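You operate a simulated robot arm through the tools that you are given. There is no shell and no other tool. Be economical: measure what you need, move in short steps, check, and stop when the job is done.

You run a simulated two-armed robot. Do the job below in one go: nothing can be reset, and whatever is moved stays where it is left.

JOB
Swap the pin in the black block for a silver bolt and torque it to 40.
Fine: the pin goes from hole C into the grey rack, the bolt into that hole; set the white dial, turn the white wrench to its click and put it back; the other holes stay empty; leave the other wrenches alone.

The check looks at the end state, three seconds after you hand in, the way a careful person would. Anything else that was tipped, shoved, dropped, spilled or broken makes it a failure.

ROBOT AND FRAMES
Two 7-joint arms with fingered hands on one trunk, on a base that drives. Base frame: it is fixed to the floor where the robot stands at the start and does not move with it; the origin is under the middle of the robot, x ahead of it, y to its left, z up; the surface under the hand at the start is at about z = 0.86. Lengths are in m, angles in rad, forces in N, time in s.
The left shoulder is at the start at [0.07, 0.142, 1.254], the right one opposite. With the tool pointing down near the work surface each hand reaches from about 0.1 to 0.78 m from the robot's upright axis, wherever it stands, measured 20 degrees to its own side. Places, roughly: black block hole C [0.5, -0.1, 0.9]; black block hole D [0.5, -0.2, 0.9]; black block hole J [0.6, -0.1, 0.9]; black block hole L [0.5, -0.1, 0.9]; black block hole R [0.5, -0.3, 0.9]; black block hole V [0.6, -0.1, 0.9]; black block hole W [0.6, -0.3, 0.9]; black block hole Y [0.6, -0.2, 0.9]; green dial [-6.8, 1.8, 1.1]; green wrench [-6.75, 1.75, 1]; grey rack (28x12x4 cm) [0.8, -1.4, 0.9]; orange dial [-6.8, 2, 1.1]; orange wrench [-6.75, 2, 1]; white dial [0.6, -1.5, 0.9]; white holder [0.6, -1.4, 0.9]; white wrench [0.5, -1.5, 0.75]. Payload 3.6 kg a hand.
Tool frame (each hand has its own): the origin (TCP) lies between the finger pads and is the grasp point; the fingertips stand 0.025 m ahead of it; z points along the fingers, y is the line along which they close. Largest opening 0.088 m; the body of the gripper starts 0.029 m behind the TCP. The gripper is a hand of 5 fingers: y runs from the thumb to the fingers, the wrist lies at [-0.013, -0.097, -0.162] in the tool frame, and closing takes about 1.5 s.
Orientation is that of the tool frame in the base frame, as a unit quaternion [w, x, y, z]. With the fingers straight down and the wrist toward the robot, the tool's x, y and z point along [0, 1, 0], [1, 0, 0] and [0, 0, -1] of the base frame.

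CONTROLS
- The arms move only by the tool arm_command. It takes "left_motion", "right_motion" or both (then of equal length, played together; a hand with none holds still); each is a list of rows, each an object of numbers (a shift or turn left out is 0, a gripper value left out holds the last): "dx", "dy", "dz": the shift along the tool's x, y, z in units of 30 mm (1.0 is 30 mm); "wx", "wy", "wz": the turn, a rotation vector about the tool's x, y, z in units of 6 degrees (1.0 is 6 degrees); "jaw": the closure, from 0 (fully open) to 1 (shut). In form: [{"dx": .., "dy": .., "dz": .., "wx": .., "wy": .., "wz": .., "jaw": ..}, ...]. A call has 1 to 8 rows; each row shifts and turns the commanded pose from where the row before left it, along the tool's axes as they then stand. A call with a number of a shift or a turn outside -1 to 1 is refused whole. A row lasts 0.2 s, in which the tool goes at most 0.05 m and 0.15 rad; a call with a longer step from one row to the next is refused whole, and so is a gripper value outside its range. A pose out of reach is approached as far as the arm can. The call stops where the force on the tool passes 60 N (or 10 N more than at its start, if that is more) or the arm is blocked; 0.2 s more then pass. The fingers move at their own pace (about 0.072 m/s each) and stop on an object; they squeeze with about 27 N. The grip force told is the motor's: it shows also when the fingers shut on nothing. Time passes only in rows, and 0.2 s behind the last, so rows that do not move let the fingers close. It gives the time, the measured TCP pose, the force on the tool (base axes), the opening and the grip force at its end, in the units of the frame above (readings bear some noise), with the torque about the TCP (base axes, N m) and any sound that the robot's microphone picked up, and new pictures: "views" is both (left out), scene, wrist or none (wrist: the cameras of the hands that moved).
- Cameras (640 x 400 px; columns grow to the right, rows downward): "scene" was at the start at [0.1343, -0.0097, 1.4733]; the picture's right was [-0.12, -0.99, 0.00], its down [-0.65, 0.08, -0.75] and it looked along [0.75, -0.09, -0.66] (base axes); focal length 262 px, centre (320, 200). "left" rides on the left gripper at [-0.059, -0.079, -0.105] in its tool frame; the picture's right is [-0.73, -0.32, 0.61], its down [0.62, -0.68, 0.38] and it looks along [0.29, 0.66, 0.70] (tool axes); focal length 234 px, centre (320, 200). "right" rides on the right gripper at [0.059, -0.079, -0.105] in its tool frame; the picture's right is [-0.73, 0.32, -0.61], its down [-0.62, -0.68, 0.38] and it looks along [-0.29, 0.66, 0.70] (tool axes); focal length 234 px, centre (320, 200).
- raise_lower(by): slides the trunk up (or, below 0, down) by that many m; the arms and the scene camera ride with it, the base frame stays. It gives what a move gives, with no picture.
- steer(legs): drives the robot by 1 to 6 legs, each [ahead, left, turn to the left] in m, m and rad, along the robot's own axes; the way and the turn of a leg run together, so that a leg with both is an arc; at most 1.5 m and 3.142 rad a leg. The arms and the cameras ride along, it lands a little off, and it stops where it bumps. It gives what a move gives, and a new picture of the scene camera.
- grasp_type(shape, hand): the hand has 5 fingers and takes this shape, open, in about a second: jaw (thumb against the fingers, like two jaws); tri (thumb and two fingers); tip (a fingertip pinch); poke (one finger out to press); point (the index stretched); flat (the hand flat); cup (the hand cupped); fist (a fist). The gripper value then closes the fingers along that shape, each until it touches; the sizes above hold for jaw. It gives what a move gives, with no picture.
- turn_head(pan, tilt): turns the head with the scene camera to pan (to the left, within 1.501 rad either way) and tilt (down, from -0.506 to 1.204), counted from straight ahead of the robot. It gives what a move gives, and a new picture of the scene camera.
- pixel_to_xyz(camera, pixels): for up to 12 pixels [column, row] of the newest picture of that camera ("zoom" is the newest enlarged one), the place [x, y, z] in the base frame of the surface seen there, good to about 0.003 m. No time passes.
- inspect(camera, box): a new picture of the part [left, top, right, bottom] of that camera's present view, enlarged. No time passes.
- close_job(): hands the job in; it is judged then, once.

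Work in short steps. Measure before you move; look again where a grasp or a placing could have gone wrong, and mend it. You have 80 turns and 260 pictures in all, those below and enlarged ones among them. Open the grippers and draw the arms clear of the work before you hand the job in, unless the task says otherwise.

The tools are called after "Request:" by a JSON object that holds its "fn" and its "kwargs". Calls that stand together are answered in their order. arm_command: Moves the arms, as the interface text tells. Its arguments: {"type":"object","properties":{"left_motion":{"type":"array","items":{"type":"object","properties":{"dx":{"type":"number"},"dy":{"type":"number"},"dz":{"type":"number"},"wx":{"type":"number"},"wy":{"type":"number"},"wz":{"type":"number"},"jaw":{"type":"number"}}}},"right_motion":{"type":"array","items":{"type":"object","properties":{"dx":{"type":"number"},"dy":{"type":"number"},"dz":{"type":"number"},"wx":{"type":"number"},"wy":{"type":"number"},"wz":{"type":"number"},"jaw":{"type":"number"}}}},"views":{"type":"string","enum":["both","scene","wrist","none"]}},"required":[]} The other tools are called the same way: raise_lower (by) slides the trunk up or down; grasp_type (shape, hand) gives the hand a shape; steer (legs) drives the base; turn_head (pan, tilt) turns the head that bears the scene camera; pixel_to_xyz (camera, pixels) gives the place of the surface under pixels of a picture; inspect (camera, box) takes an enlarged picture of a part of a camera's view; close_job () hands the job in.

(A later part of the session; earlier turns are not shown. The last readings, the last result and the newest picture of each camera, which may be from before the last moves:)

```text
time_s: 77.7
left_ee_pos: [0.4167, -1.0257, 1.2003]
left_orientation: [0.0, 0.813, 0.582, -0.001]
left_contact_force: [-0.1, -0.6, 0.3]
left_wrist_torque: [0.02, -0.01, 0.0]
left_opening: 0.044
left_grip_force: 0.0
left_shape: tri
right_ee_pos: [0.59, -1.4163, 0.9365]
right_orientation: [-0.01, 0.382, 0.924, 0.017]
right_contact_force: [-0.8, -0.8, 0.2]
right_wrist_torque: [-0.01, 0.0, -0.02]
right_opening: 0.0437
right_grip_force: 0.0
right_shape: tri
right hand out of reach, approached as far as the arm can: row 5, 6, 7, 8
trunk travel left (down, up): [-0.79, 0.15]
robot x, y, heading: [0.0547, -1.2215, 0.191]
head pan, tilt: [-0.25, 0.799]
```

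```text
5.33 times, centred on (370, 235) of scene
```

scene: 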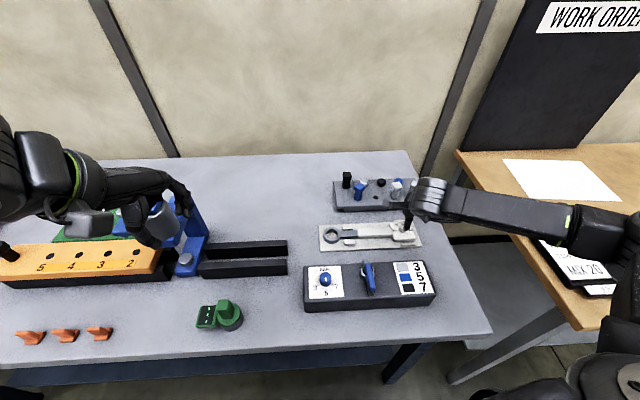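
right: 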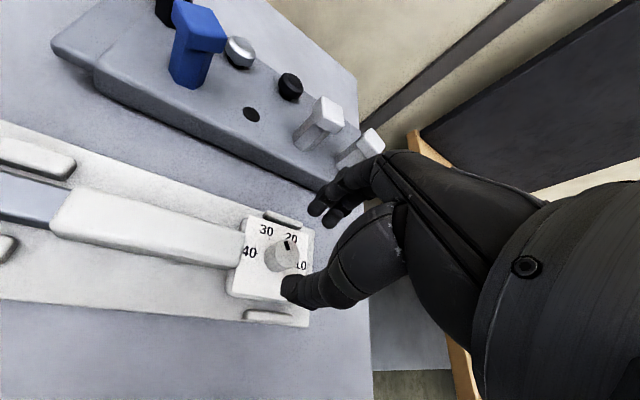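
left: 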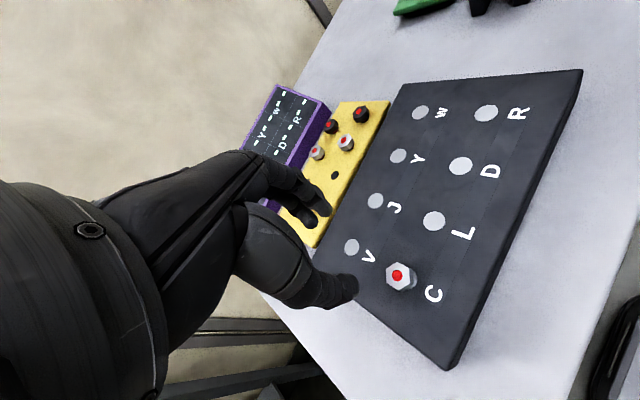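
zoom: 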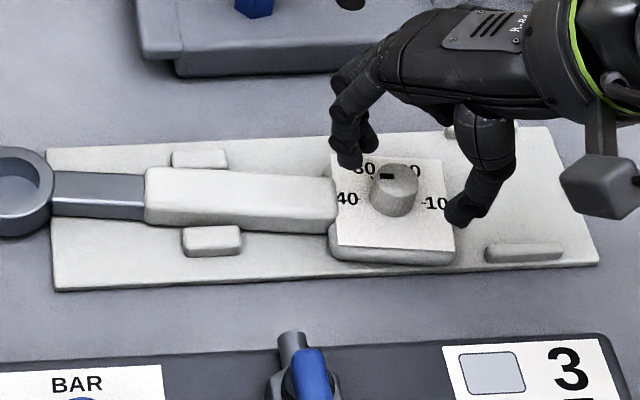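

The last turn ran out of reach and dragged the wrench sideways out of its lugs, with the dial only near 30+. I free the hand: rise while rotating back.

Request:
{"fn": "arm_command", "kwargs": {"right_motion": [{"dz": -1, "wz": 0.5}, {"dz": -1, "wz": 1}, {"wz": 1}, {"wz": 1}, {"wz": 1}, {"wz": 1}], "views": "both"}}

Request:
{"fn": "inspect", "kwargs": {"camera": "scene", "box": [310, 160, 450, 270]}}

```text
time_s: 79.1
left_ee_pos: [0.4172, -1.026, 1.1997]
left_orientation: [0.0, 0.813, 0.582, 0.0]
left_contact_force: [0.1, 0.3, 0.1]
left_wrist_torque: [0.01, 0.01, 0.03]
left_opening: 0.0438
left_grip_force: 0.0
left_shape: tri
right_ee_pos: [0.5918, -1.4175, 0.9949]
right_orientation: [-0.017, 0.627, 0.778, 0.014]
right_contact_force: [0.6, -1.1, 0.4]
right_wrist_torque: [-0.02, -0.01, -0.01]
right_opening: 0.044
right_grip_force: 0.1
right_shape: tri
trunk travel left (down, up): [-0.79, 0.15]
robot x, y, heading: [0.0511, -1.2241, 0.197]
head pan, tilt: [-0.25, 0.799]
```

scene: 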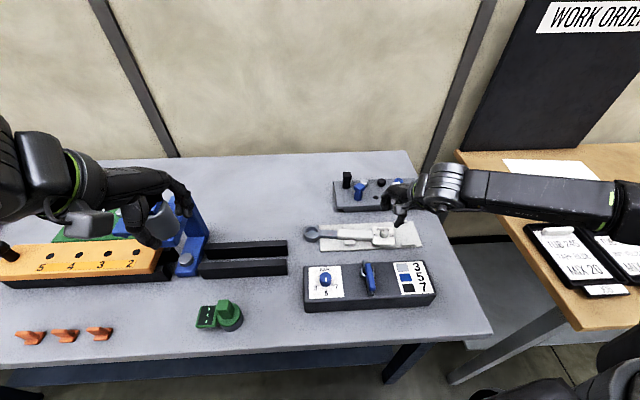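
right: 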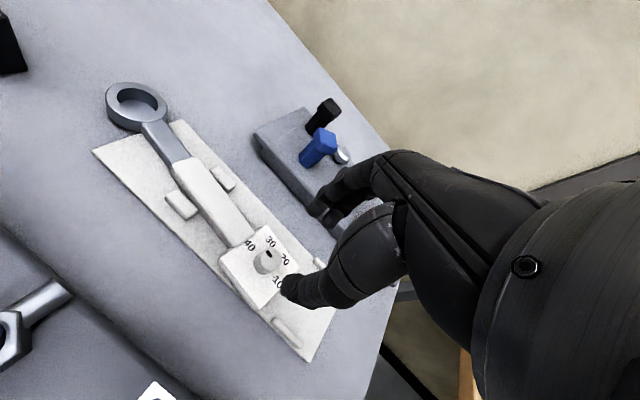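

```text
3.64 times, centred on (380, 215) of scene
```

zoom: 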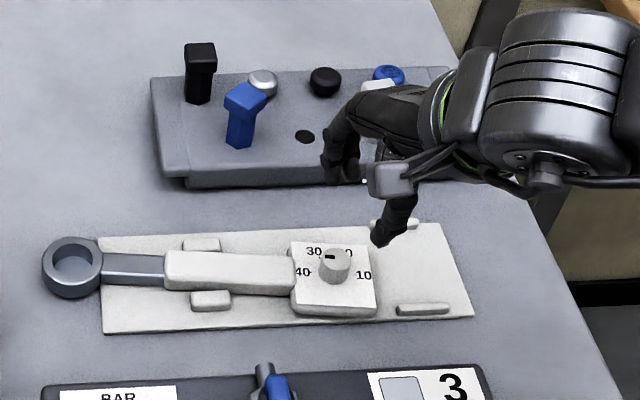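

The wrench rests on the holder, slid ~55 mm toward its head; the rest is untouched. I level the hand, rise, rotate to about −25° and inspect the dial.

Request:
{"fn": "arm_command", "kwargs": {"right_motion": [{"wy": -0.42, "dz": -1}, {"dz": -1, "wz": 0.5}, {"wz": 1}, {"wz": 1}, {"wz": 1}, {"wz": 1}, {"wz": 1}, {"wz": 1}], "views": "none"}}

Request:
{"fn": "inspect", "kwargs": {"camera": "right", "box": [180, 200, 340, 320]}}

```text
time_s: 80.9
left_ee_pos: [0.4172, -1.0257, 1.1995]
left_orientation: [0.0, 0.813, 0.582, 0.0]
left_contact_force: [0.1, 0.2, 0.3]
left_wrist_torque: [-0.03, -0.02, 0.01]
left_opening: 0.0436
left_grip_force: 0.1
left_shape: tri
right_ee_pos: [0.5925, -1.4189, 1.0559]
right_orientation: [0.001, 0.852, 0.524, 0.0]
right_contact_force: [0.9, 0.0, 0.4]
right_wrist_torque: [0.03, -0.01, -0.01]
right_opening: 0.0439
right_grip_force: 0.1
right_shape: tri
trunk travel left (down, up): [-0.79, 0.15]
robot x, y, heading: [0.0506, -1.2264, 0.197]
head pan, tilt: [-0.25, 0.799]
```

```text
3.33 times, centred on (260, 260) of right
```

zoom: 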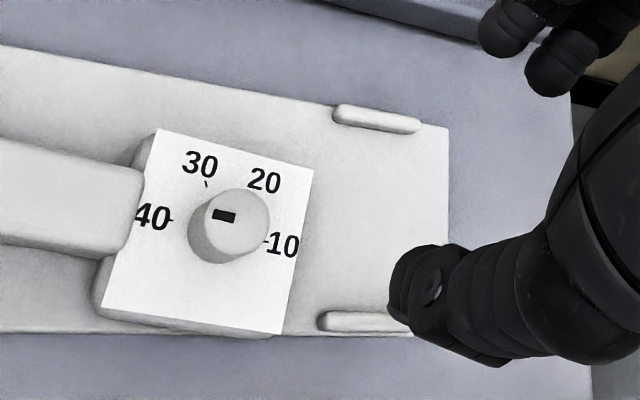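

Request:
{"fn": "inspect", "kwargs": {"camera": "right", "box": [208, 240, 260, 280]}}

Request:
{"fn": "pixel_to_xyz", "kwargs": {"camera": "zoom", "pixels": [[320, 200], [160, 200], [100, 300], [480, 320]]}}

```text
10.00 times, centred on (234, 260) of right
```

zoom: 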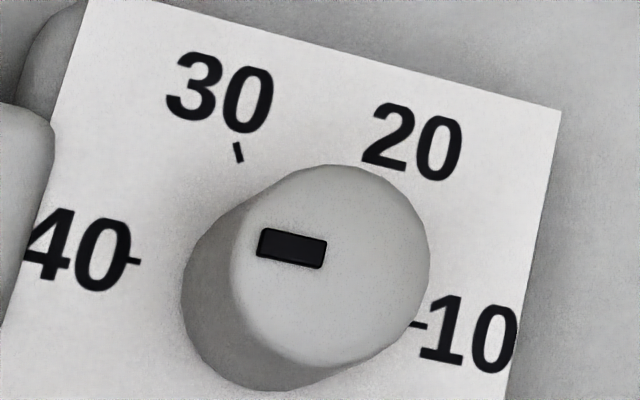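

```text
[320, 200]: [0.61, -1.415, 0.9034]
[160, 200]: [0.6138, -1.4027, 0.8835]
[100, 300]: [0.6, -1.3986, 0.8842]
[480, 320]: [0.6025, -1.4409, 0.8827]
```

Request:
{"fn": "inspect", "kwargs": {"camera": "scene", "box": [352, 215, 422, 255]}}

Request:
{"fn": "pixel_to_xyz", "kwargs": {"camera": "scene", "pixels": [[312, 232], [300, 233], [318, 233], [330, 232], [350, 234], [370, 234], [383, 230], [325, 246], [420, 240]]}}

```text
9.14 times, centred on (387, 235) of scene
```

zoom: 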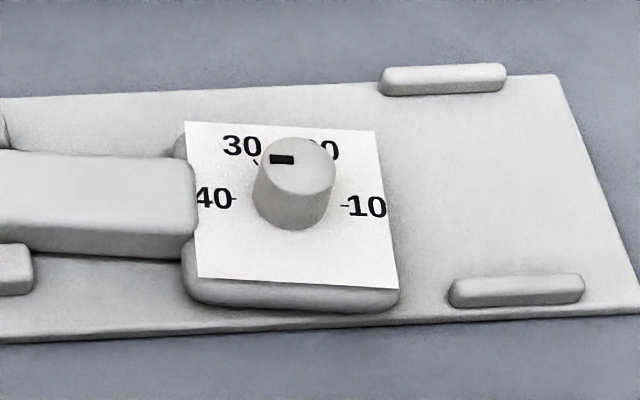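

```text
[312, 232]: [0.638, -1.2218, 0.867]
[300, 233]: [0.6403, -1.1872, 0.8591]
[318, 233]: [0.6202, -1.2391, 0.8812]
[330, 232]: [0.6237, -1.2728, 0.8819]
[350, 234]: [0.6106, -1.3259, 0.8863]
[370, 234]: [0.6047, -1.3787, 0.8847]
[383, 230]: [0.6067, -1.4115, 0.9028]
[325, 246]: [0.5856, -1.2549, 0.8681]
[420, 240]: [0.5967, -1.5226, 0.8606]
```

Bar orientation matches the 40–10 axis within a few degrees (10.3° vs 12.7°), so the dial is essentially at 40. Now I measure the wrench axis for grasping.

Request:
{"fn": "inspect", "kwargs": {"camera": "scene", "box": [300, 205, 430, 265]}}

Request:
{"fn": "pixel_to_xyz", "kwargs": {"camera": "zoom", "pixels": [[35, 130], [60, 130], [82, 130], [59, 105], [59, 158], [175, 120], [175, 150], [240, 125], [240, 155], [310, 130], [310, 160], [250, 140]]}}

```text
4.92 times, centred on (365, 235) of scene
```

zoom: 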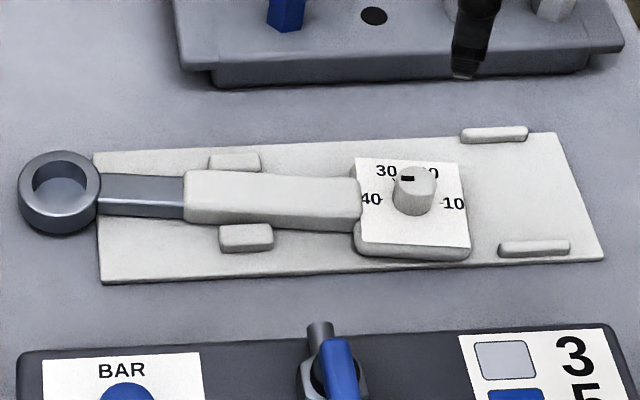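

```text
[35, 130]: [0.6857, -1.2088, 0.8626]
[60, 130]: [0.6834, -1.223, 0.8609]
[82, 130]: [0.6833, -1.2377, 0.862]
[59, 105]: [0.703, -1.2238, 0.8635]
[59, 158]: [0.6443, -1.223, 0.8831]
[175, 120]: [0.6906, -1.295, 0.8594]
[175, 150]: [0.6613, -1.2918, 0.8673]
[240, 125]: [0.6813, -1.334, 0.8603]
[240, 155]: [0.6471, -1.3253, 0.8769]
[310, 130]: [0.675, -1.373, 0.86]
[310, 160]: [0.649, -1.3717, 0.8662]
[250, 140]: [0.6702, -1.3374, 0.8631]
```

Request:
{"fn": "pixel_to_xyz", "kwargs": {"camera": "zoom", "pixels": [[22, 182], [97, 182], [60, 154], [60, 210], [62, 188], [195, 173], [195, 205], [275, 177], [275, 208], [350, 182], [350, 212], [240, 162]]}}

```text
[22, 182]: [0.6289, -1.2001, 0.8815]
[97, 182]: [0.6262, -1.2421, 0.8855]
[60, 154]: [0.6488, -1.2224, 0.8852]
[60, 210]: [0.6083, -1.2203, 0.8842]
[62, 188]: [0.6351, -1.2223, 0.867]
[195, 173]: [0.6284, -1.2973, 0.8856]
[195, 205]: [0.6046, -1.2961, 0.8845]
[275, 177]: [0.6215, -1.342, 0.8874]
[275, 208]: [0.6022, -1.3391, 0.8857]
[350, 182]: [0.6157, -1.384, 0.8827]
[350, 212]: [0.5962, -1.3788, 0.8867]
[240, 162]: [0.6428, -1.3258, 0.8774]
```

Ring centre (0.628,-1.2215), handle axis yaw −7°, grip point (0.609,-1.362). I position the right hand above it.

Request:
{"fn": "arm_command", "kwargs": {"right_motion": [{"wz": -0.82}, {"wz": -0.82}, {"wz": -0.82}, {"wz": -0.82, "dz": 0.2}, {"dx": 0.97, "dy": 0.15, "dz": 0.5}, {"dx": 0.98, "dy": 0.16, "dz": 0.8}, {"dz": 1}, {"dz": 1}], "views": "none"}}

Request:
{"fn": "arm_command", "kwargs": {"right_motion": [{"dz": 0.6}, {}], "views": "wrist"}}

Request:
{"fn": "inspect", "kwargs": {"camera": "right", "box": [200, 160, 400, 320]}}

Request:
{"fn": "inspect", "kwargs": {"camera": "scene", "box": [300, 165, 430, 265]}}

```text
time_s: 82.7
left_ee_pos: [0.4184, -1.0264, 1.1988]
left_orientation: [0.0, 0.813, 0.582, 0.0]
left_contact_force: [-0.3, 0.4, -0.5]
left_wrist_torque: [0.04, 0.01, 0.0]
left_opening: 0.0435
left_grip_force: 0.1
left_shape: tri
right_ee_pos: [0.6097, -1.3611, 0.9511]
right_orientation: [-0.001, 0.749, 0.663, 0.0]
right_contact_force: [0.4, 0.2, -0.2]
right_wrist_torque: [0.01, -0.01, -0.03]
right_opening: 0.0437
right_grip_force: 0.1
right_shape: tri
trunk travel left (down, up): [-0.79, 0.15]
robot x, y, heading: [0.0504, -1.2274, 0.199]
head pan, tilt: [-0.25, 0.799]
```

```text
time_s: 83.3
left_ee_pos: [0.4173, -1.0258, 1.1991]
left_orientation: [0.0, 0.813, 0.582, 0.0]
left_contact_force: [-0.1, -0.8, 0.1]
left_wrist_torque: [-0.01, 0.01, -0.01]
left_opening: 0.0438
left_grip_force: 0.0
left_shape: tri
right_ee_pos: [0.6096, -1.3617, 0.9331]
right_orientation: [0.0, 0.749, 0.663, 0.0]
right_contact_force: [0.2, -0.3, 0.6]
right_wrist_torque: [-0.04, -0.02, 0.0]
right_opening: 0.0439
right_grip_force: 0.1
right_shape: tri
trunk travel left (down, up): [-0.79, 0.15]
robot x, y, heading: [0.0542, -1.2272, 0.193]
head pan, tilt: [-0.25, 0.799]
```

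right: 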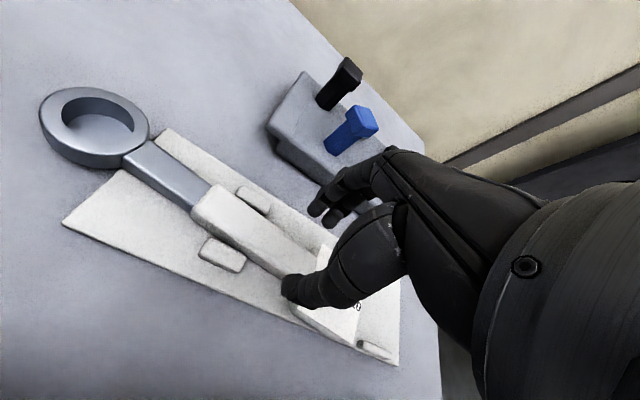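

```text
2.50 times, centred on (300, 240) of right
```

zoom: 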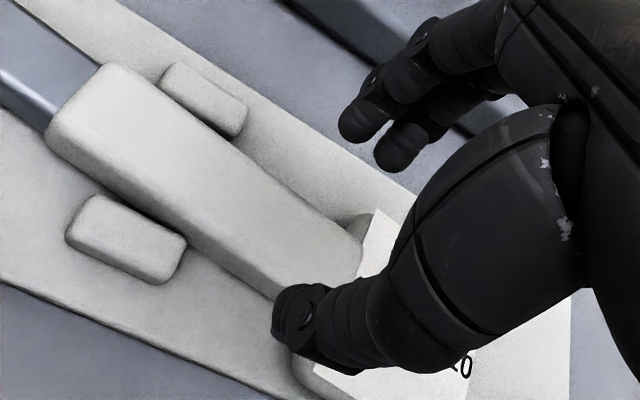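

```text
4.00 times, centred on (365, 215) of scene
```

zoom: 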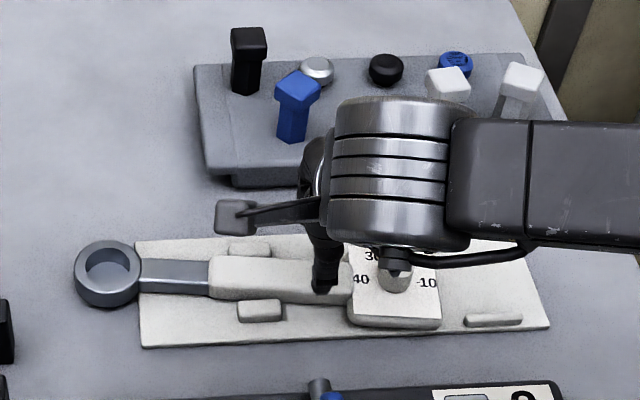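

Good alignment; I shift 5 mm toward the head, lower and close on the handle.

Request:
{"fn": "arm_command", "kwargs": {"right_motion": [{"dx": 0.17, "dz": 0.4}, {"dz": 0.5}, {"dz": 0.3}, {"jaw": 1}, {}, {}, {}, {}], "views": "none"}}

Request:
{"fn": "inspect", "kwargs": {"camera": "right", "box": [200, 160, 400, 320]}}

```text
time_s: 85.1
left_ee_pos: [0.4167, -1.0258, 1.1994]
left_orientation: [0.0, 0.813, 0.582, 0.0]
left_contact_force: [-0.7, 0.0, -0.4]
left_wrist_torque: [0.01, 0.01, 0.01]
left_opening: 0.0436
left_grip_force: 0.0
left_shape: tri
right_ee_pos: [0.61, -1.359, 0.8955]
right_orientation: [-0.001, 0.748, 0.663, 0.0]
right_contact_force: [-0.5, 0.4, -0.2]
right_wrist_torque: [0.02, -0.02, 0.01]
right_opening: 0.0231
right_grip_force: 27.2
right_shape: tri
trunk travel left (down, up): [-0.79, 0.15]
robot x, y, heading: [0.0507, -1.2218, 0.194]
head pan, tilt: [-0.25, 0.799]
```

```text
2.50 times, centred on (300, 240) of right
```

zoom: 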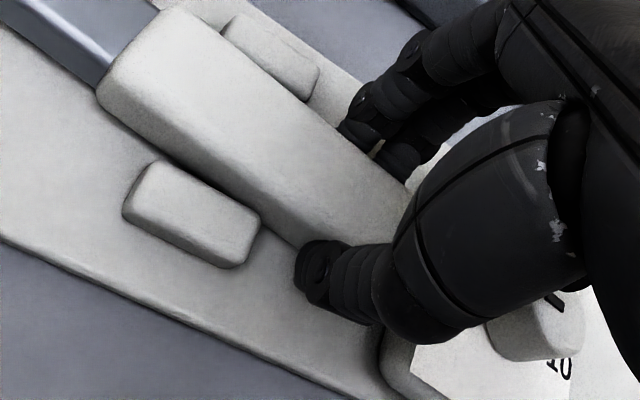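

Gripped (23 mm). I lift to z≈1.08 and check the wrench hangs level.

Request:
{"fn": "arm_command", "kwargs": {"right_motion": [{"dz": -0.3}, {"dz": -0.6}, {"dz": -1}, {"dz": -1}, {"dz": -1}, {"dz": -1}, {"dz": -1}, {}], "views": "both"}}

Request:
{"fn": "inspect", "kwargs": {"camera": "right", "box": [100, 60, 400, 340]}}

```text
time_s: 86.9
left_ee_pos: [0.418, -1.0268, 1.2002]
left_orientation: [-0.001, 0.813, 0.583, -0.001]
left_contact_force: [-0.4, -0.2, 0.5]
left_wrist_torque: [0.0, -0.01, 0.01]
left_opening: 0.0437
left_grip_force: 0.1
left_shape: tri
right_ee_pos: [0.6107, -1.3589, 1.0728]
right_orientation: [-0.001, 0.748, 0.663, -0.001]
right_contact_force: [-0.6, -0.2, -4.6]
right_wrist_torque: [-0.06, 0.0, -0.01]
right_opening: 0.023
right_grip_force: 26.7
right_shape: tri
trunk travel left (down, up): [-0.79, 0.15]
robot x, y, heading: [0.0531, -1.2235, 0.195]
head pan, tilt: [-0.25, 0.799]
```

scene: 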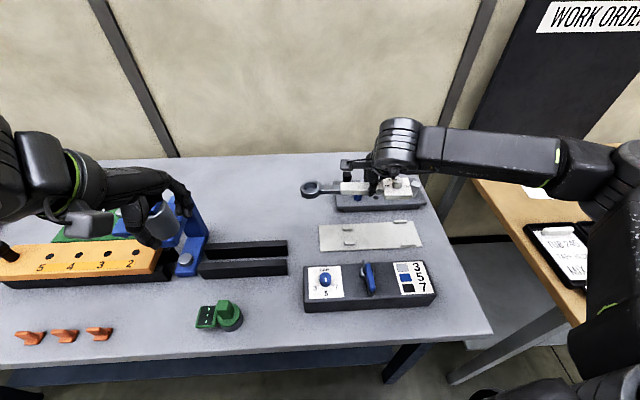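
right: 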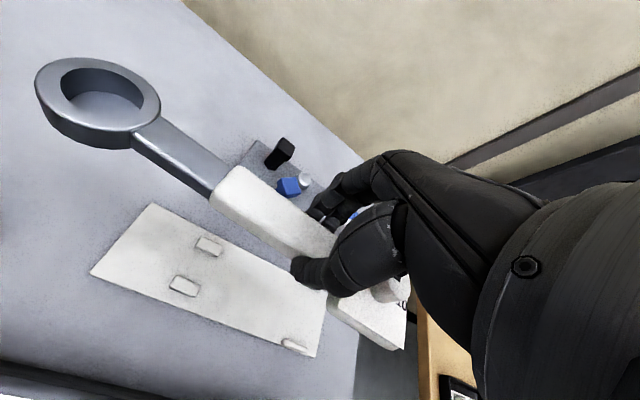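

```text
1.43 times, centred on (250, 200) of right
```

zoom: 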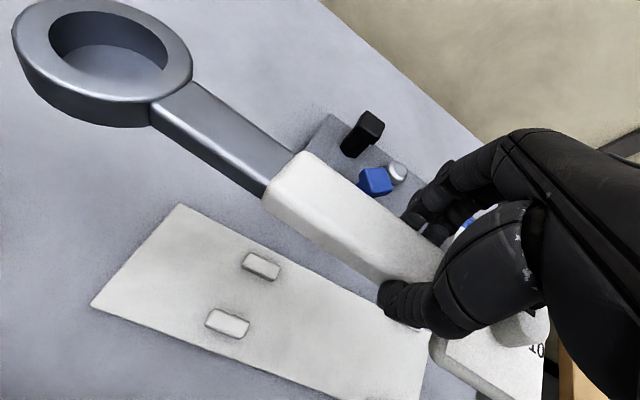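

Wrench is level in the grip (holder stayed put). I raise and pull in the arm, then drive back to the block.

Request:
{"fn": "arm_command", "kwargs": {"right_motion": [{"dz": -1, "dy": -0.6}, {"dz": -1, "dy": -0.6}, {"dz": -1, "dy": -0.6}, {"dz": -1, "dy": -0.6}, {"dz": -1, "dy": -0.6}, {"dy": -0.6}, {"dy": -0.6}, {"dy": -0.6}], "views": "none"}}

Request:
{"fn": "steer", "kwargs": {"legs": [[0, 0, -0.195], [-0.05, 0, 0], [0, 0.55, 0], [0, 0.55, 0]]}}

Request:
{"fn": "inspect", "kwargs": {"camera": "right", "box": [0, 0, 640, 400]}}

```text
time_s: 88.7
left_ee_pos: [0.4165, -1.0258, 1.1989]
left_orientation: [0.0, 0.813, 0.582, 0.0]
left_contact_force: [-0.2, -0.3, -0.9]
left_wrist_torque: [0.01, 0.0, 0.0]
left_opening: 0.0438
left_grip_force: 0.1
left_shape: tri
right_ee_pos: [0.4654, -1.3399, 1.2241]
right_orientation: [0.001, 0.749, 0.663, 0.0]
right_contact_force: [0.9, -0.3, -4.0]
right_wrist_torque: [-0.06, 0.02, -0.01]
right_opening: 0.0231
right_grip_force: 27.0
right_shape: tri
trunk travel left (down, up): [-0.79, 0.15]
robot x, y, heading: [0.0519, -1.2269, 0.193]
head pan, tilt: [-0.25, 0.799]
```

```text
time_s: 96.0
left_ee_pos: [0.3835, 0.0153, 1.2007]
left_orientation: [0.0, 0.861, 0.509, 0.0]
left_contact_force: [-0.3, 1.1, 0.1]
left_wrist_torque: [-0.01, -0.03, -0.02]
left_opening: 0.044
left_grip_force: 0.0
left_shape: tri
right_ee_pos: [0.3769, -0.3012, 1.2249]
right_orientation: [0.0, 0.804, 0.595, -0.001]
right_contact_force: [0.6, -0.8, -3.9]
right_wrist_torque: [-0.05, -0.01, 0.0]
right_opening: 0.023
right_grip_force: 26.8
right_shape: tri
trunk travel left (down, up): [-0.79, 0.15]
robot x, y, heading: [-0.0138, -0.1156, 0.02]
head pan, tilt: [-0.25, 0.799]
```

scene: 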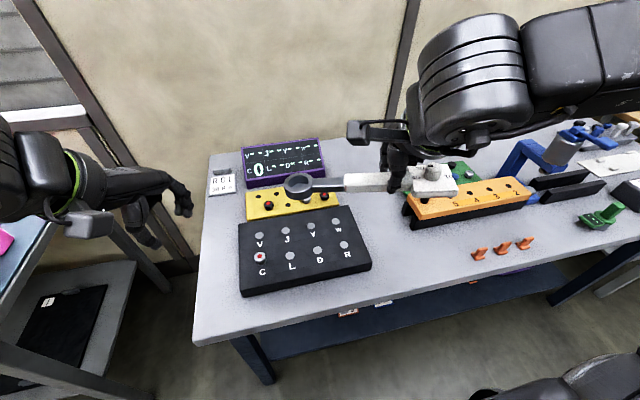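

```text
1.00 times, centred on (320, 200) of right (not enlarged: the box is as wide or as high as the picture)
```

zoom: 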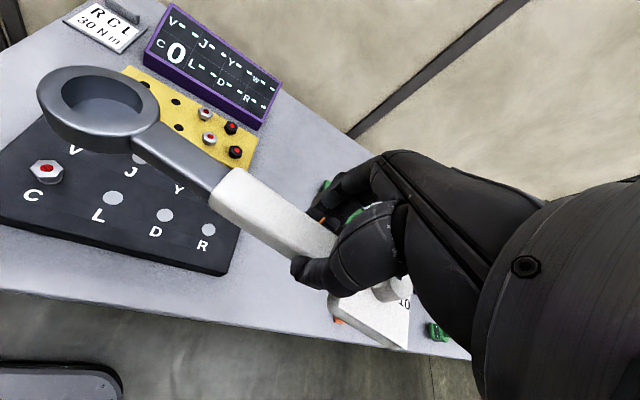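

I check whether the wrench droops, measuring points along it, and move the left arm aside.

Request:
{"fn": "pixel_to_xyz", "kwargs": {"camera": "zoom", "pixels": [[44, 92], [154, 108], [100, 70], [105, 135], [100, 100], [165, 140], [205, 178], [240, 182], [225, 205], [310, 232], [290, 250], [370, 320]]}}

Request:
{"fn": "arm_command", "kwargs": {"left_motion": [{"dx": 0.73, "dy": -0.4}, {"dx": 0.73, "dy": -0.4}, {"dx": 0.73, "dy": -0.4}, {"dx": 0.73, "dy": -0.4}, {"dx": 0.73, "dy": -0.4}, {"dx": 0.73, "dy": -0.4}], "views": "none"}}

Request:
{"fn": "inspect", "kwargs": {"camera": "scene", "box": [230, 150, 470, 310]}}

```text
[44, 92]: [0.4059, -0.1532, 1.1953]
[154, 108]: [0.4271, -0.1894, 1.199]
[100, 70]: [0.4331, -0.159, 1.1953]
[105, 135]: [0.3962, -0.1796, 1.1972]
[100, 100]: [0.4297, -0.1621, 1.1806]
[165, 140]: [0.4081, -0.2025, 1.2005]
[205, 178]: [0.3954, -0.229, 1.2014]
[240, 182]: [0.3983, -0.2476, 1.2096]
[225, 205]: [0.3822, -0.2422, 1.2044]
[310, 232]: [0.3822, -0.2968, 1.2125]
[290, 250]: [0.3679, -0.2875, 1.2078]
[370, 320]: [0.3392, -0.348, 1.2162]
```

```text
time_s: 97.3
left_ee_pos: [0.3821, 0.1682, 1.1994]
left_orientation: [0.0, 0.861, 0.509, 0.0]
left_contact_force: [1.2, 0.0, -0.6]
left_wrist_torque: [0.0, -0.01, -0.02]
left_opening: 0.0439
left_grip_force: 0.1
left_shape: tri
right_ee_pos: [0.3762, -0.2994, 1.2241]
right_orientation: [0.0, 0.803, 0.596, 0.0]
right_contact_force: [0.0, -0.4, -4.3]
right_wrist_torque: [-0.03, 0.0, -0.02]
right_opening: 0.0231
right_grip_force: 26.8
right_shape: tri
trunk travel left (down, up): [-0.79, 0.15]
robot x, y, heading: [-0.0103, -0.1146, 0.018]
head pan, tilt: [-0.25, 0.799]
```

```text
2.50 times, centred on (350, 230) of scene
```

zoom: 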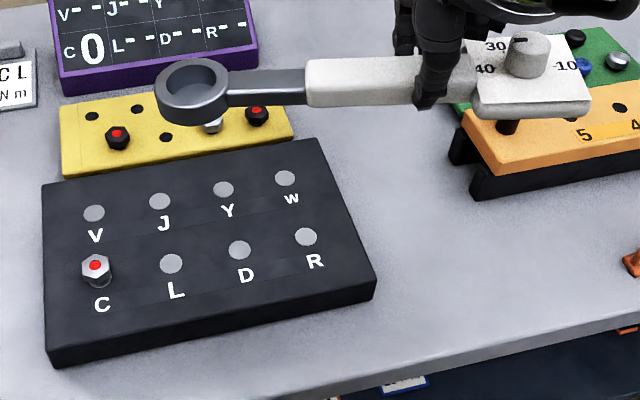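

The ring droops ≈7° (z 1.197 vs handle 1.21). I move so the ring comes above bolt C with yaw +25°, tilting +7° about tool y to level it.

Request:
{"fn": "arm_command", "kwargs": {"right_motion": [{"dx": 0.82, "dy": 0.7}, {"dx": 0.82, "dy": 0.7}, {"dx": 0.82, "dy": 0.7}, {"dx": 0.82, "dy": 0.7}, {"dx": 0.81, "dy": 0.69}, {"dx": 0.81, "dy": 0.68}, {"wz": -1}, {"wz": -1}], "views": "none"}}

Request:
{"fn": "arm_command", "kwargs": {"right_motion": [{"wz": -1, "dz": 0.5}, {"wz": -1, "dz": 0.5}, {"wz": -1, "dz": 0.5}, {"wz": -1, "dz": 0.5}, {"wz": -1, "dz": 0.5}, {"wy": 0.6, "dz": 0.5}, {"wy": 0.55}, {}], "views": "both"}}

Request:
{"fn": "inspect", "kwargs": {"camera": "scene", "box": [200, 130, 440, 290]}}

```text
time_s: 99.2
left_ee_pos: [0.3815, 0.1646, 1.2003]
left_orientation: [-0.001, 0.861, 0.509, 0.0]
left_contact_force: [-0.2, -0.4, -0.3]
left_wrist_torque: [-0.01, 0.01, -0.03]
left_opening: 0.0439
left_grip_force: 0.1
left_shape: tri
right_ee_pos: [0.5411, -0.1972, 1.2233]
right_orientation: [-0.001, 0.737, 0.676, 0.0]
right_contact_force: [0.3, -0.6, -3.8]
right_wrist_torque: [-0.06, -0.03, 0.0]
right_opening: 0.0231
right_grip_force: 27.1
right_shape: tri
trunk travel left (down, up): [-0.79, 0.15]
robot x, y, heading: [-0.0143, -0.1142, 0.024]
head pan, tilt: [-0.25, 0.799]
```

```text
time_s: 101.0
left_ee_pos: [0.3824, 0.167, 1.2015]
left_orientation: [-0.001, 0.861, 0.509, 0.001]
left_contact_force: [-0.1, 0.4, -0.2]
left_wrist_torque: [0.01, -0.02, 0.02]
left_opening: 0.044
left_grip_force: 0.1
left_shape: tri
right_ee_pos: [0.5397, -0.1975, 1.1333]
right_orientation: [-0.051, 0.535, 0.842, 0.033]
right_contact_force: [0.0, 0.8, -5.0]
right_wrist_torque: [-0.05, -0.02, 0.02]
right_opening: 0.0232
right_grip_force: 26.6
right_shape: tri
trunk travel left (down, up): [-0.79, 0.15]
robot x, y, heading: [-0.0124, -0.1154, 0.019]
head pan, tilt: [-0.25, 0.799]
```

scene: 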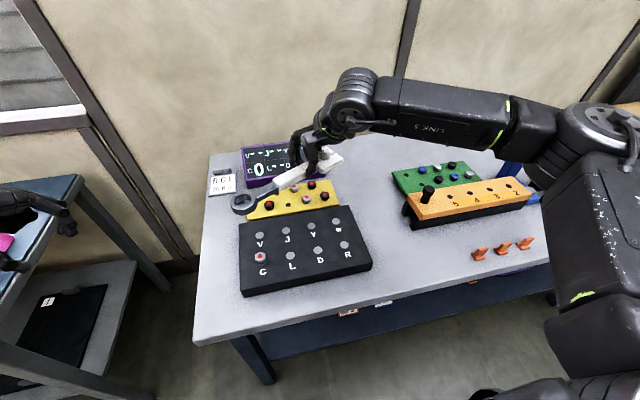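
right: 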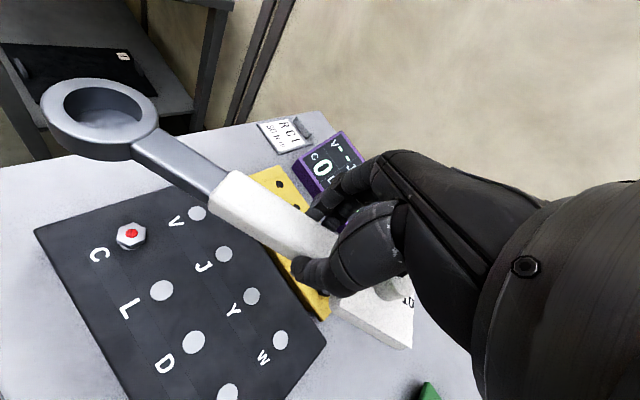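

```text
2.50 times, centred on (320, 210) of scene
```

zoom: 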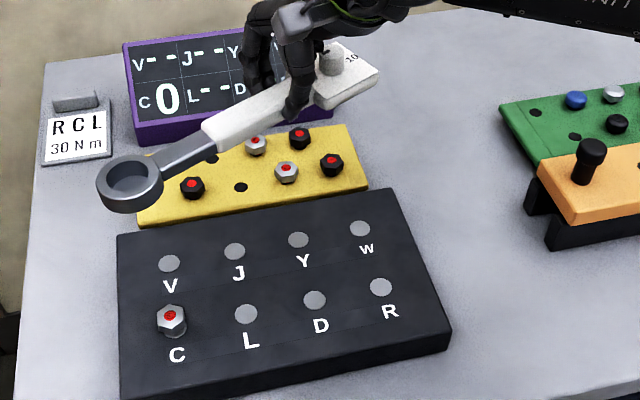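

Request:
{"fn": "pixel_to_xyz", "kwargs": {"camera": "zoom", "pixels": [[101, 184], [160, 180], [130, 159], [131, 203], [215, 133], [270, 108], [230, 130], [171, 313], [160, 313], [182, 313], [360, 70]]}}

Request:
{"fn": "pixel_to_xyz", "kwargs": {"camera": "right", "pixels": [[46, 110], [154, 125], [95, 82], [105, 150], [240, 195], [300, 235], [380, 320], [131, 234]]}}

```text
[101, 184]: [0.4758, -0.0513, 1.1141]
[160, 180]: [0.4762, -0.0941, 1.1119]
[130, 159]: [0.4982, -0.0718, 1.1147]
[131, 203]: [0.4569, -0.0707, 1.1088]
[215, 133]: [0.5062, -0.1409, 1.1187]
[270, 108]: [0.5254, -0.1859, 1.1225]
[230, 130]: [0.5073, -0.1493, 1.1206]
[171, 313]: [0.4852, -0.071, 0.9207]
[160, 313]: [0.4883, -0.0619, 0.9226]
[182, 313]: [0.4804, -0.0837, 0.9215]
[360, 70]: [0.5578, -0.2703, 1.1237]
```

```text
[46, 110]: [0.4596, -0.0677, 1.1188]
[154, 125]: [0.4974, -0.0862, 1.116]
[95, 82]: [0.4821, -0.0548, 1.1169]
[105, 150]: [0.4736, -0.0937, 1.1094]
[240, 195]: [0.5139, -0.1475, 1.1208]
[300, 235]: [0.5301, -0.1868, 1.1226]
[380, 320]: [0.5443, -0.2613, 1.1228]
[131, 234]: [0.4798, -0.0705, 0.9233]
```

Ring centre (0.4775,-0.0738,1.1135), bolt top (0.4815,-0.071,0.922). I level 3° more, correct 5 mm, and descend vertically 0.165 m.

Request:
{"fn": "arm_command", "kwargs": {"right_motion": [{"wy": 0.5, "dy": 0.15, "dx": 0.03}, {"dz": 0.9, "dx": -0.16}, {"dz": 0.9, "dx": -0.16}, {"dz": 0.9, "dx": -0.16}, {"dz": 0.9, "dx": -0.16}, {"dz": 0.9, "dx": -0.16}, {"dz": 0.6, "dx": -0.1}, {}], "views": "both"}}

Request:
{"fn": "inspect", "kwargs": {"camera": "scene", "box": [210, 190, 330, 290]}}

Request:
{"fn": "pixel_to_xyz", "kwargs": {"camera": "right", "pixels": [[46, 110], [154, 125], [95, 82], [105, 150], [240, 195], [300, 235], [380, 320]]}}

```text
time_s: 102.8
left_ee_pos: [0.3813, 0.1666, 1.2002]
left_orientation: [-0.001, 0.861, 0.509, 0.0]
left_contact_force: [-0.3, 0.2, 0.6]
left_wrist_torque: [-0.01, 0.01, 0.01]
left_opening: 0.0439
left_grip_force: 0.0
left_shape: tri
right_ee_pos: [0.5416, -0.1941, 0.9788]
right_orientation: [-0.073, 0.535, 0.84, 0.047]
right_contact_force: [0.7, 0.0, -4.5]
right_wrist_torque: [-0.07, -0.05, 0.0]
right_opening: 0.0231
right_grip_force: 27.0
right_shape: tri
trunk travel left (down, up): [-0.79, 0.15]
robot x, y, heading: [-0.0139, -0.1181, 0.017]
head pan, tilt: [-0.25, 0.799]
```

scene: 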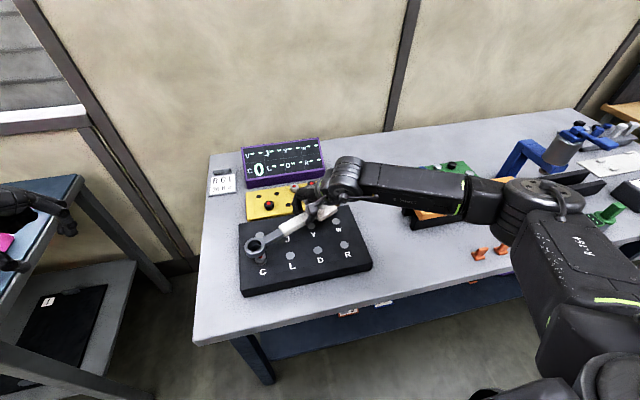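
right: 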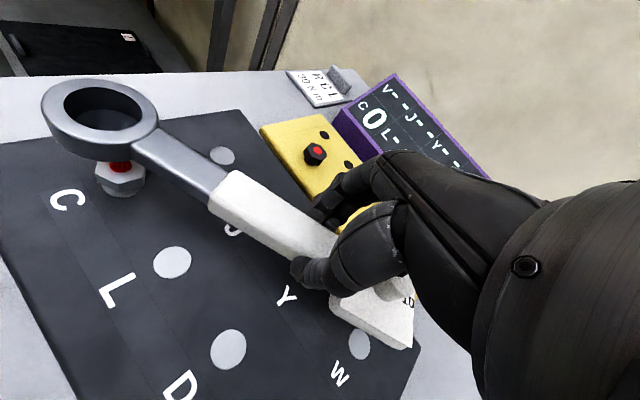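

```text
4.00 times, centred on (270, 240) of scene
```

zoom: 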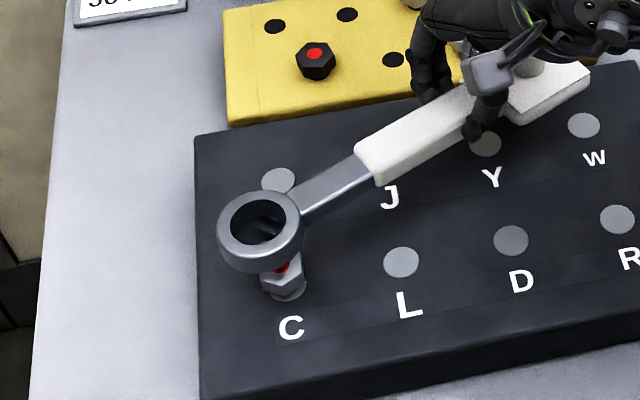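

```text
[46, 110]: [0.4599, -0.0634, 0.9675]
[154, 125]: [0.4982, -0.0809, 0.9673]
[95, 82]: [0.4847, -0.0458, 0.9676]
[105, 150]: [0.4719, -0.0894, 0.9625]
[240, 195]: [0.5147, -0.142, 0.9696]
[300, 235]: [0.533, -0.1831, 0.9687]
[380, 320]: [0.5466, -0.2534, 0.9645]
```

Request:
{"fn": "pixel_to_xyz", "kwargs": {"camera": "zoom", "pixels": [[222, 225], [296, 225], [258, 196], [258, 253], [283, 290], [283, 268]]}}

```text
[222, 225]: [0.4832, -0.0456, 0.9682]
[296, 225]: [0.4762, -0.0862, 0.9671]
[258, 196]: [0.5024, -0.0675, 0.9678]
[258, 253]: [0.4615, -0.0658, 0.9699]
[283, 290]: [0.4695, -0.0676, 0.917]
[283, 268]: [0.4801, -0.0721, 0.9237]
```

Ring is level, centre ≈ (0.480,-0.068). I shift −3 mm in y and lower 2 cm, then look through the ring.

Request:
{"fn": "arm_command", "kwargs": {"right_motion": [{"dx": -0.1}, {"dz": 0.33, "dx": -0.058}, {"dz": 0.3, "dx": -0.053}, {}], "views": "none"}}

Request:
{"fn": "inspect", "kwargs": {"camera": "scene", "box": [230, 210, 310, 280]}}

Request:
{"fn": "inspect", "kwargs": {"camera": "right", "box": [20, 50, 220, 210]}}

```text
time_s: 103.8
left_ee_pos: [0.3833, 0.1652, 1.2007]
left_orientation: [0.0, 0.861, 0.509, 0.0]
left_contact_force: [-0.1, 0.6, 0.9]
left_wrist_torque: [0.01, 0.04, 0.01]
left_opening: 0.0439
left_grip_force: 0.1
left_shape: tri
right_ee_pos: [0.5459, -0.1963, 0.957]
right_orientation: [-0.073, 0.536, 0.84, 0.047]
right_contact_force: [-0.5, 0.2, -4.7]
right_wrist_torque: [-0.06, -0.01, -0.03]
right_opening: 0.0233
right_grip_force: 26.9
right_shape: tri
trunk travel left (down, up): [-0.79, 0.15]
robot x, y, heading: [-0.0119, -0.1129, 0.018]
head pan, tilt: [-0.25, 0.799]
```

```text
5.71 times, centred on (270, 245) of scene
```

zoom: 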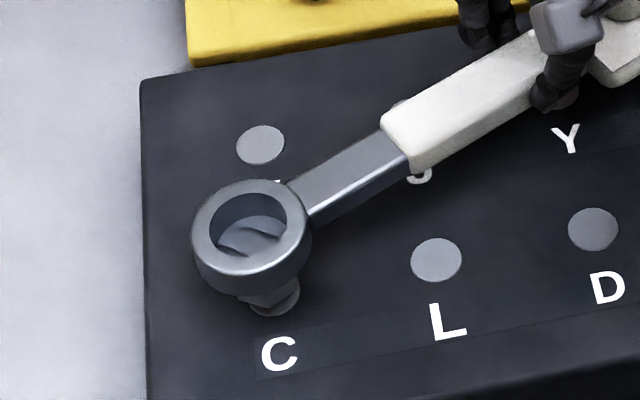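

```text
2.50 times, centred on (120, 130) of right
```

zoom: 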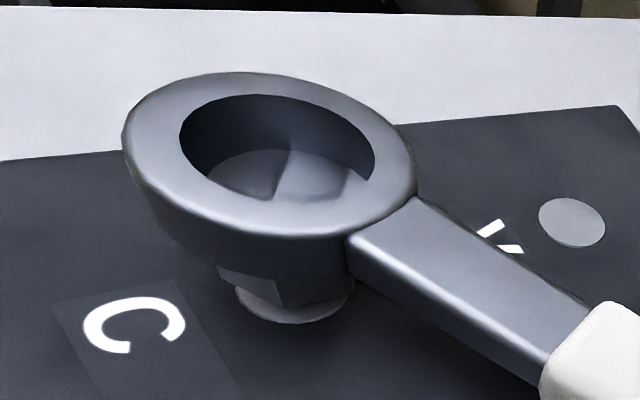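

Request:
{"fn": "pixel_to_xyz", "kwargs": {"camera": "zoom", "pixels": [[132, 145], [408, 175], [260, 78], [265, 228], [250, 170], [320, 170], [290, 305], [250, 280]]}}

Request:
{"fn": "inspect", "kwargs": {"camera": "scene", "box": [230, 210, 310, 280]}}

Request:
{"fn": "pixel_to_xyz", "kwargs": {"camera": "zoom", "pixels": [[196, 235], [306, 228], [250, 185], [252, 270], [255, 240], [230, 245], [273, 308], [255, 300]]}}

```text
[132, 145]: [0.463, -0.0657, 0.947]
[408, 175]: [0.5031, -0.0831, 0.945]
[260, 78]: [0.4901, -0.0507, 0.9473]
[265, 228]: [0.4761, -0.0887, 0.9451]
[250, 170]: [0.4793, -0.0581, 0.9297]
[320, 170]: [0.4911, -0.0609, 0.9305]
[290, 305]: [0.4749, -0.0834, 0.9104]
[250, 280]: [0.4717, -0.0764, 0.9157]
```

```text
5.71 times, centred on (270, 245) of scene
```

zoom: 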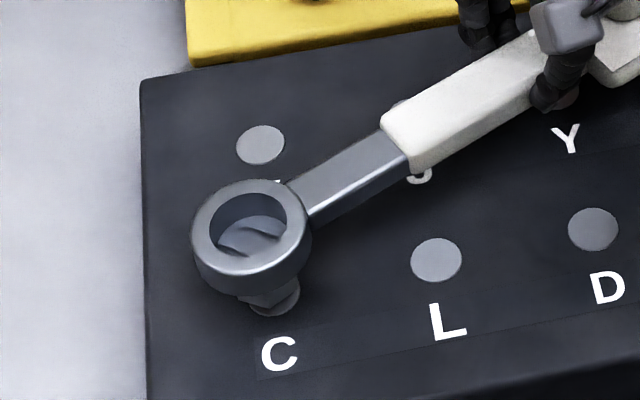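

```text
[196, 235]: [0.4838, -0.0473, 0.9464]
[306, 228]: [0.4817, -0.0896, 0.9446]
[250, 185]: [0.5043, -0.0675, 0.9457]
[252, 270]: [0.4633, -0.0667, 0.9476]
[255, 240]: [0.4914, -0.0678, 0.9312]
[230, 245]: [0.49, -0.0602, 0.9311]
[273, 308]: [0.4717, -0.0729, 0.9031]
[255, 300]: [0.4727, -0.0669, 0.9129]
```

Ring centre (0.483,-0.070) vs bolt (0.481,-0.071): nearly concentric. I correct 2 mm and press down gently.

Request:
{"fn": "arm_command", "kwargs": {"right_motion": [{"dy": -0.07}, {"dz": 0.2, "dx": -0.035}, {"dz": 0.2, "dx": -0.035}, {"dz": 0.2, "dx": -0.035}, {}], "views": "none"}}

Request:
{"fn": "inspect", "kwargs": {"camera": "scene", "box": [230, 210, 310, 280]}}

Request:
{"fn": "inspect", "kwargs": {"camera": "right", "box": [20, 50, 220, 210]}}

```text
time_s: 105.0
left_ee_pos: [0.3821, 0.1659, 1.1995]
left_orientation: [0.0, 0.861, 0.508, 0.0]
left_contact_force: [0.2, 0.7, -0.3]
left_wrist_torque: [-0.01, -0.06, 0.01]
left_opening: 0.0435
left_grip_force: 0.0
left_shape: tri
right_ee_pos: [0.5437, -0.1983, 0.9386]
right_orientation: [-0.074, 0.535, 0.841, 0.045]
right_contact_force: [-0.1, 0.2, -4.6]
right_wrist_torque: [-0.09, 0.0, 0.02]
right_opening: 0.0231
right_grip_force: 27.2
right_shape: tri
trunk travel left (down, up): [-0.79, 0.15]
robot x, y, heading: [-0.0125, -0.112, 0.017]
head pan, tilt: [-0.25, 0.799]
```

```text
5.71 times, centred on (270, 245) of scene
```

zoom: 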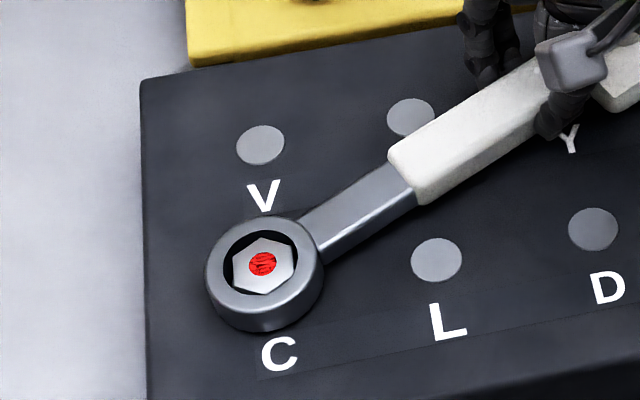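

```text
2.50 times, centred on (120, 130) of right
```

zoom: 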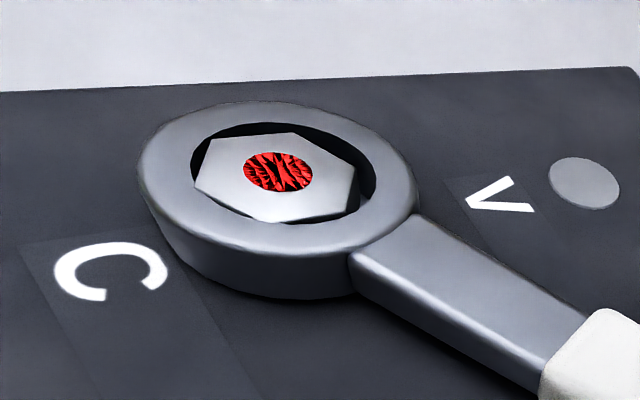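

The ring sits concentric on the bolt head. I turn it clockwise about the bolt (24° first), listening for the click.

Request:
{"fn": "arm_command", "kwargs": {"right_motion": [{"dx": 0.026, "dy": -0.494, "wz": 0.985, "wx": -0.174}, {"dx": 0.026, "dy": -0.494, "wz": 0.985, "wx": -0.174}, {"dx": 0.026, "dy": -0.494, "wz": 0.985, "wx": -0.174}, {"dx": 0.026, "dy": -0.494, "wz": 0.985, "wx": -0.174}], "views": "scene"}}

Request:
{"fn": "inspect", "kwargs": {"camera": "scene", "box": [210, 130, 350, 290]}}

```text
time_s: 106.0
left_ee_pos: [0.3826, 0.1672, 1.1994]
left_orientation: [0.0, 0.861, 0.509, 0.0]
left_contact_force: [0.1, 0.0, 0.2]
left_wrist_torque: [-0.03, -0.03, -0.02]
left_opening: 0.0436
left_grip_force: 0.1
left_shape: tri
right_ee_pos: [0.4852, -0.2111, 0.9393]
right_orientation: [-0.061, 0.699, 0.71, 0.061]
right_contact_force: [-0.1, 0.3, -4.6]
right_wrist_torque: [-0.04, -0.01, 0.02]
right_opening: 0.0227
right_grip_force: 27.1
right_shape: tri
trunk travel left (down, up): [-0.79, 0.15]
robot x, y, heading: [-0.0119, -0.1137, 0.019]
head pan, tilt: [-0.25, 0.799]
```

scene: 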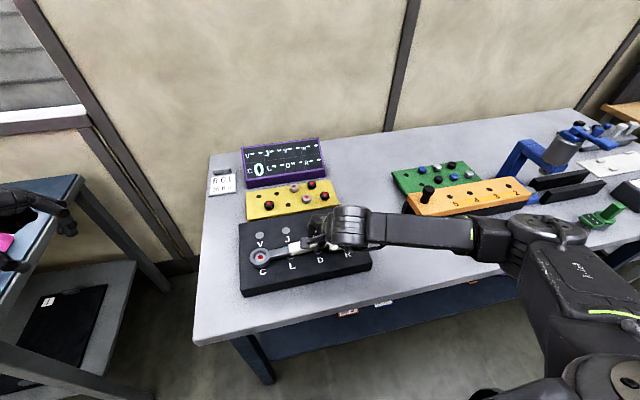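

```text
2.50 times, centred on (280, 210) of scene
```

zoom: 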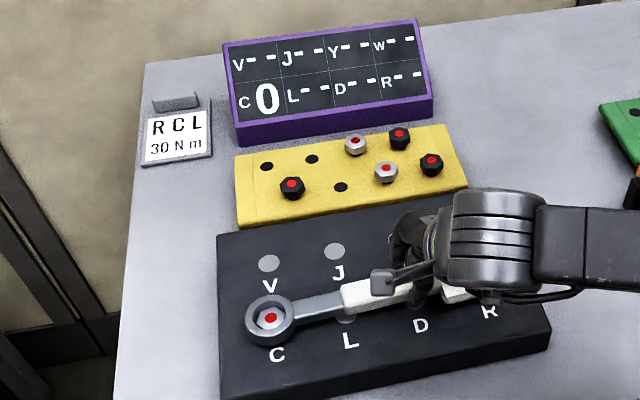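

No torque yet (display still 0). I lower the ring ~5 mm further onto the head and keep turning.

Request:
{"fn": "arm_command", "kwargs": {"right_motion": [{"dz": 0.1, "dx": -0.017}, {"dz": 0.1, "dx": -0.017}, {}, {"dx": 0.026, "dy": -0.494, "wz": 0.985, "wx": -0.174}, {"dx": 0.026, "dy": -0.494, "wz": 0.985, "wx": -0.174}, {"dx": 0.026, "dy": -0.494, "wz": 0.985, "wx": -0.174}], "views": "none"}}

Request:
{"fn": "inspect", "kwargs": {"camera": "scene", "box": [210, 130, 350, 290]}}

```text
time_s: 107.3
left_ee_pos: [0.385, 0.1677, 1.2002]
left_orientation: [0.0, 0.861, 0.509, 0.0]
left_contact_force: [-0.7, 0.8, 0.0]
left_wrist_torque: [0.01, -0.02, 0.03]
left_opening: 0.0434
left_grip_force: 0.0
left_shape: tri
right_ee_pos: [0.443, -0.2037, 0.9351]
right_orientation: [-0.05, 0.801, 0.593, 0.068]
right_contact_force: [0.3, -2.1, -3.8]
right_wrist_torque: [-0.12, 0.06, 0.02]
right_opening: 0.023
right_grip_force: 26.7
right_shape: tri
trunk travel left (down, up): [-0.79, 0.15]
robot x, y, heading: [-0.0132, -0.1158, 0.024]
head pan, tilt: [-0.25, 0.799]
```

```text
2.50 times, centred on (280, 210) of scene
```

zoom: 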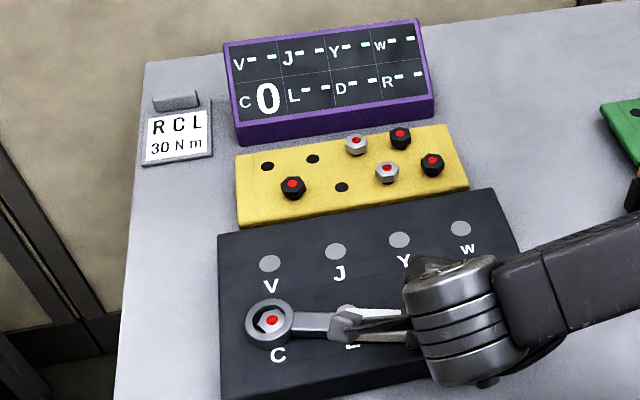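

Request:
{"fn": "arm_command", "kwargs": {"right_motion": [{"dz": 0.06, "dx": -0.01}, {"dx": 0.026, "dy": -0.494, "wz": 0.985, "wx": -0.174}, {"dx": 0.026, "dy": -0.494, "wz": 0.985, "wx": -0.174}, {"dx": 0.026, "dy": -0.494, "wz": 0.985, "wx": -0.174}, {"dx": 0.026, "dy": -0.494, "wz": 0.985, "wx": -0.174}], "views": "none"}}

Request:
{"fn": "inspect", "kwargs": {"camera": "scene", "box": [210, 130, 350, 290]}}

Request:
{"fn": "inspect", "kwargs": {"camera": "right", "box": [20, 40, 260, 220]}}

```text
time_s: 108.5
left_ee_pos: [0.384, 0.1668, 1.2011]
left_orientation: [0.001, 0.861, 0.509, 0.0]
left_contact_force: [0.2, 0.0, 0.4]
left_wrist_torque: [0.02, -0.02, 0.0]
left_opening: 0.0439
left_grip_force: 0.1
left_shape: tri
right_ee_pos: [0.391, -0.1768, 0.9316]
right_orientation: [-0.034, 0.907, 0.412, 0.077]
right_contact_force: [3.2, -4.9, -4.3]
right_wrist_torque: [-0.17, -0.05, -0.04]
right_opening: 0.0225
right_grip_force: 27.5
right_shape: tri
trunk travel left (down, up): [-0.79, 0.15]
robot x, y, heading: [-0.0144, -0.1204, 0.022]
head pan, tilt: [-0.25, 0.799]
```

```text
2.50 times, centred on (280, 210) of scene
```

zoom: 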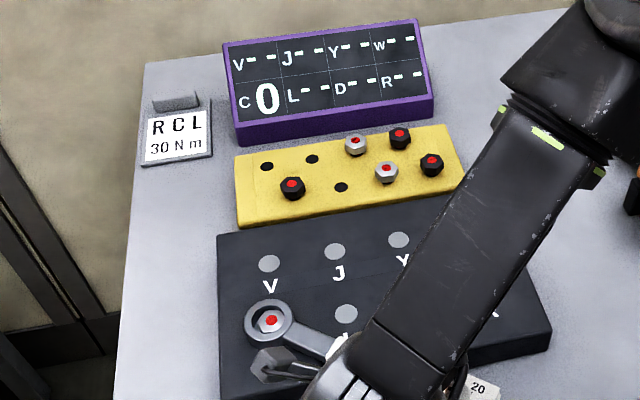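

```text
2.22 times, centred on (140, 130) of right
```

zoom: 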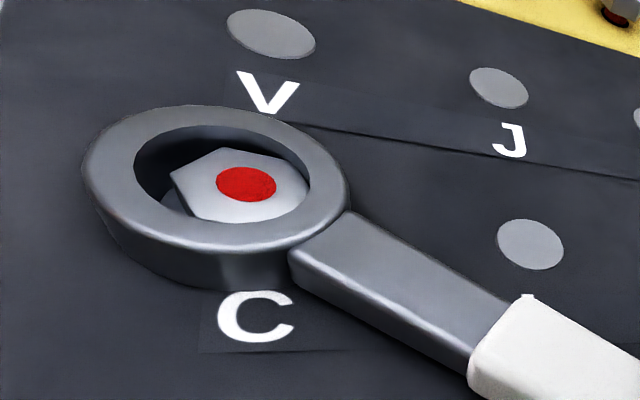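

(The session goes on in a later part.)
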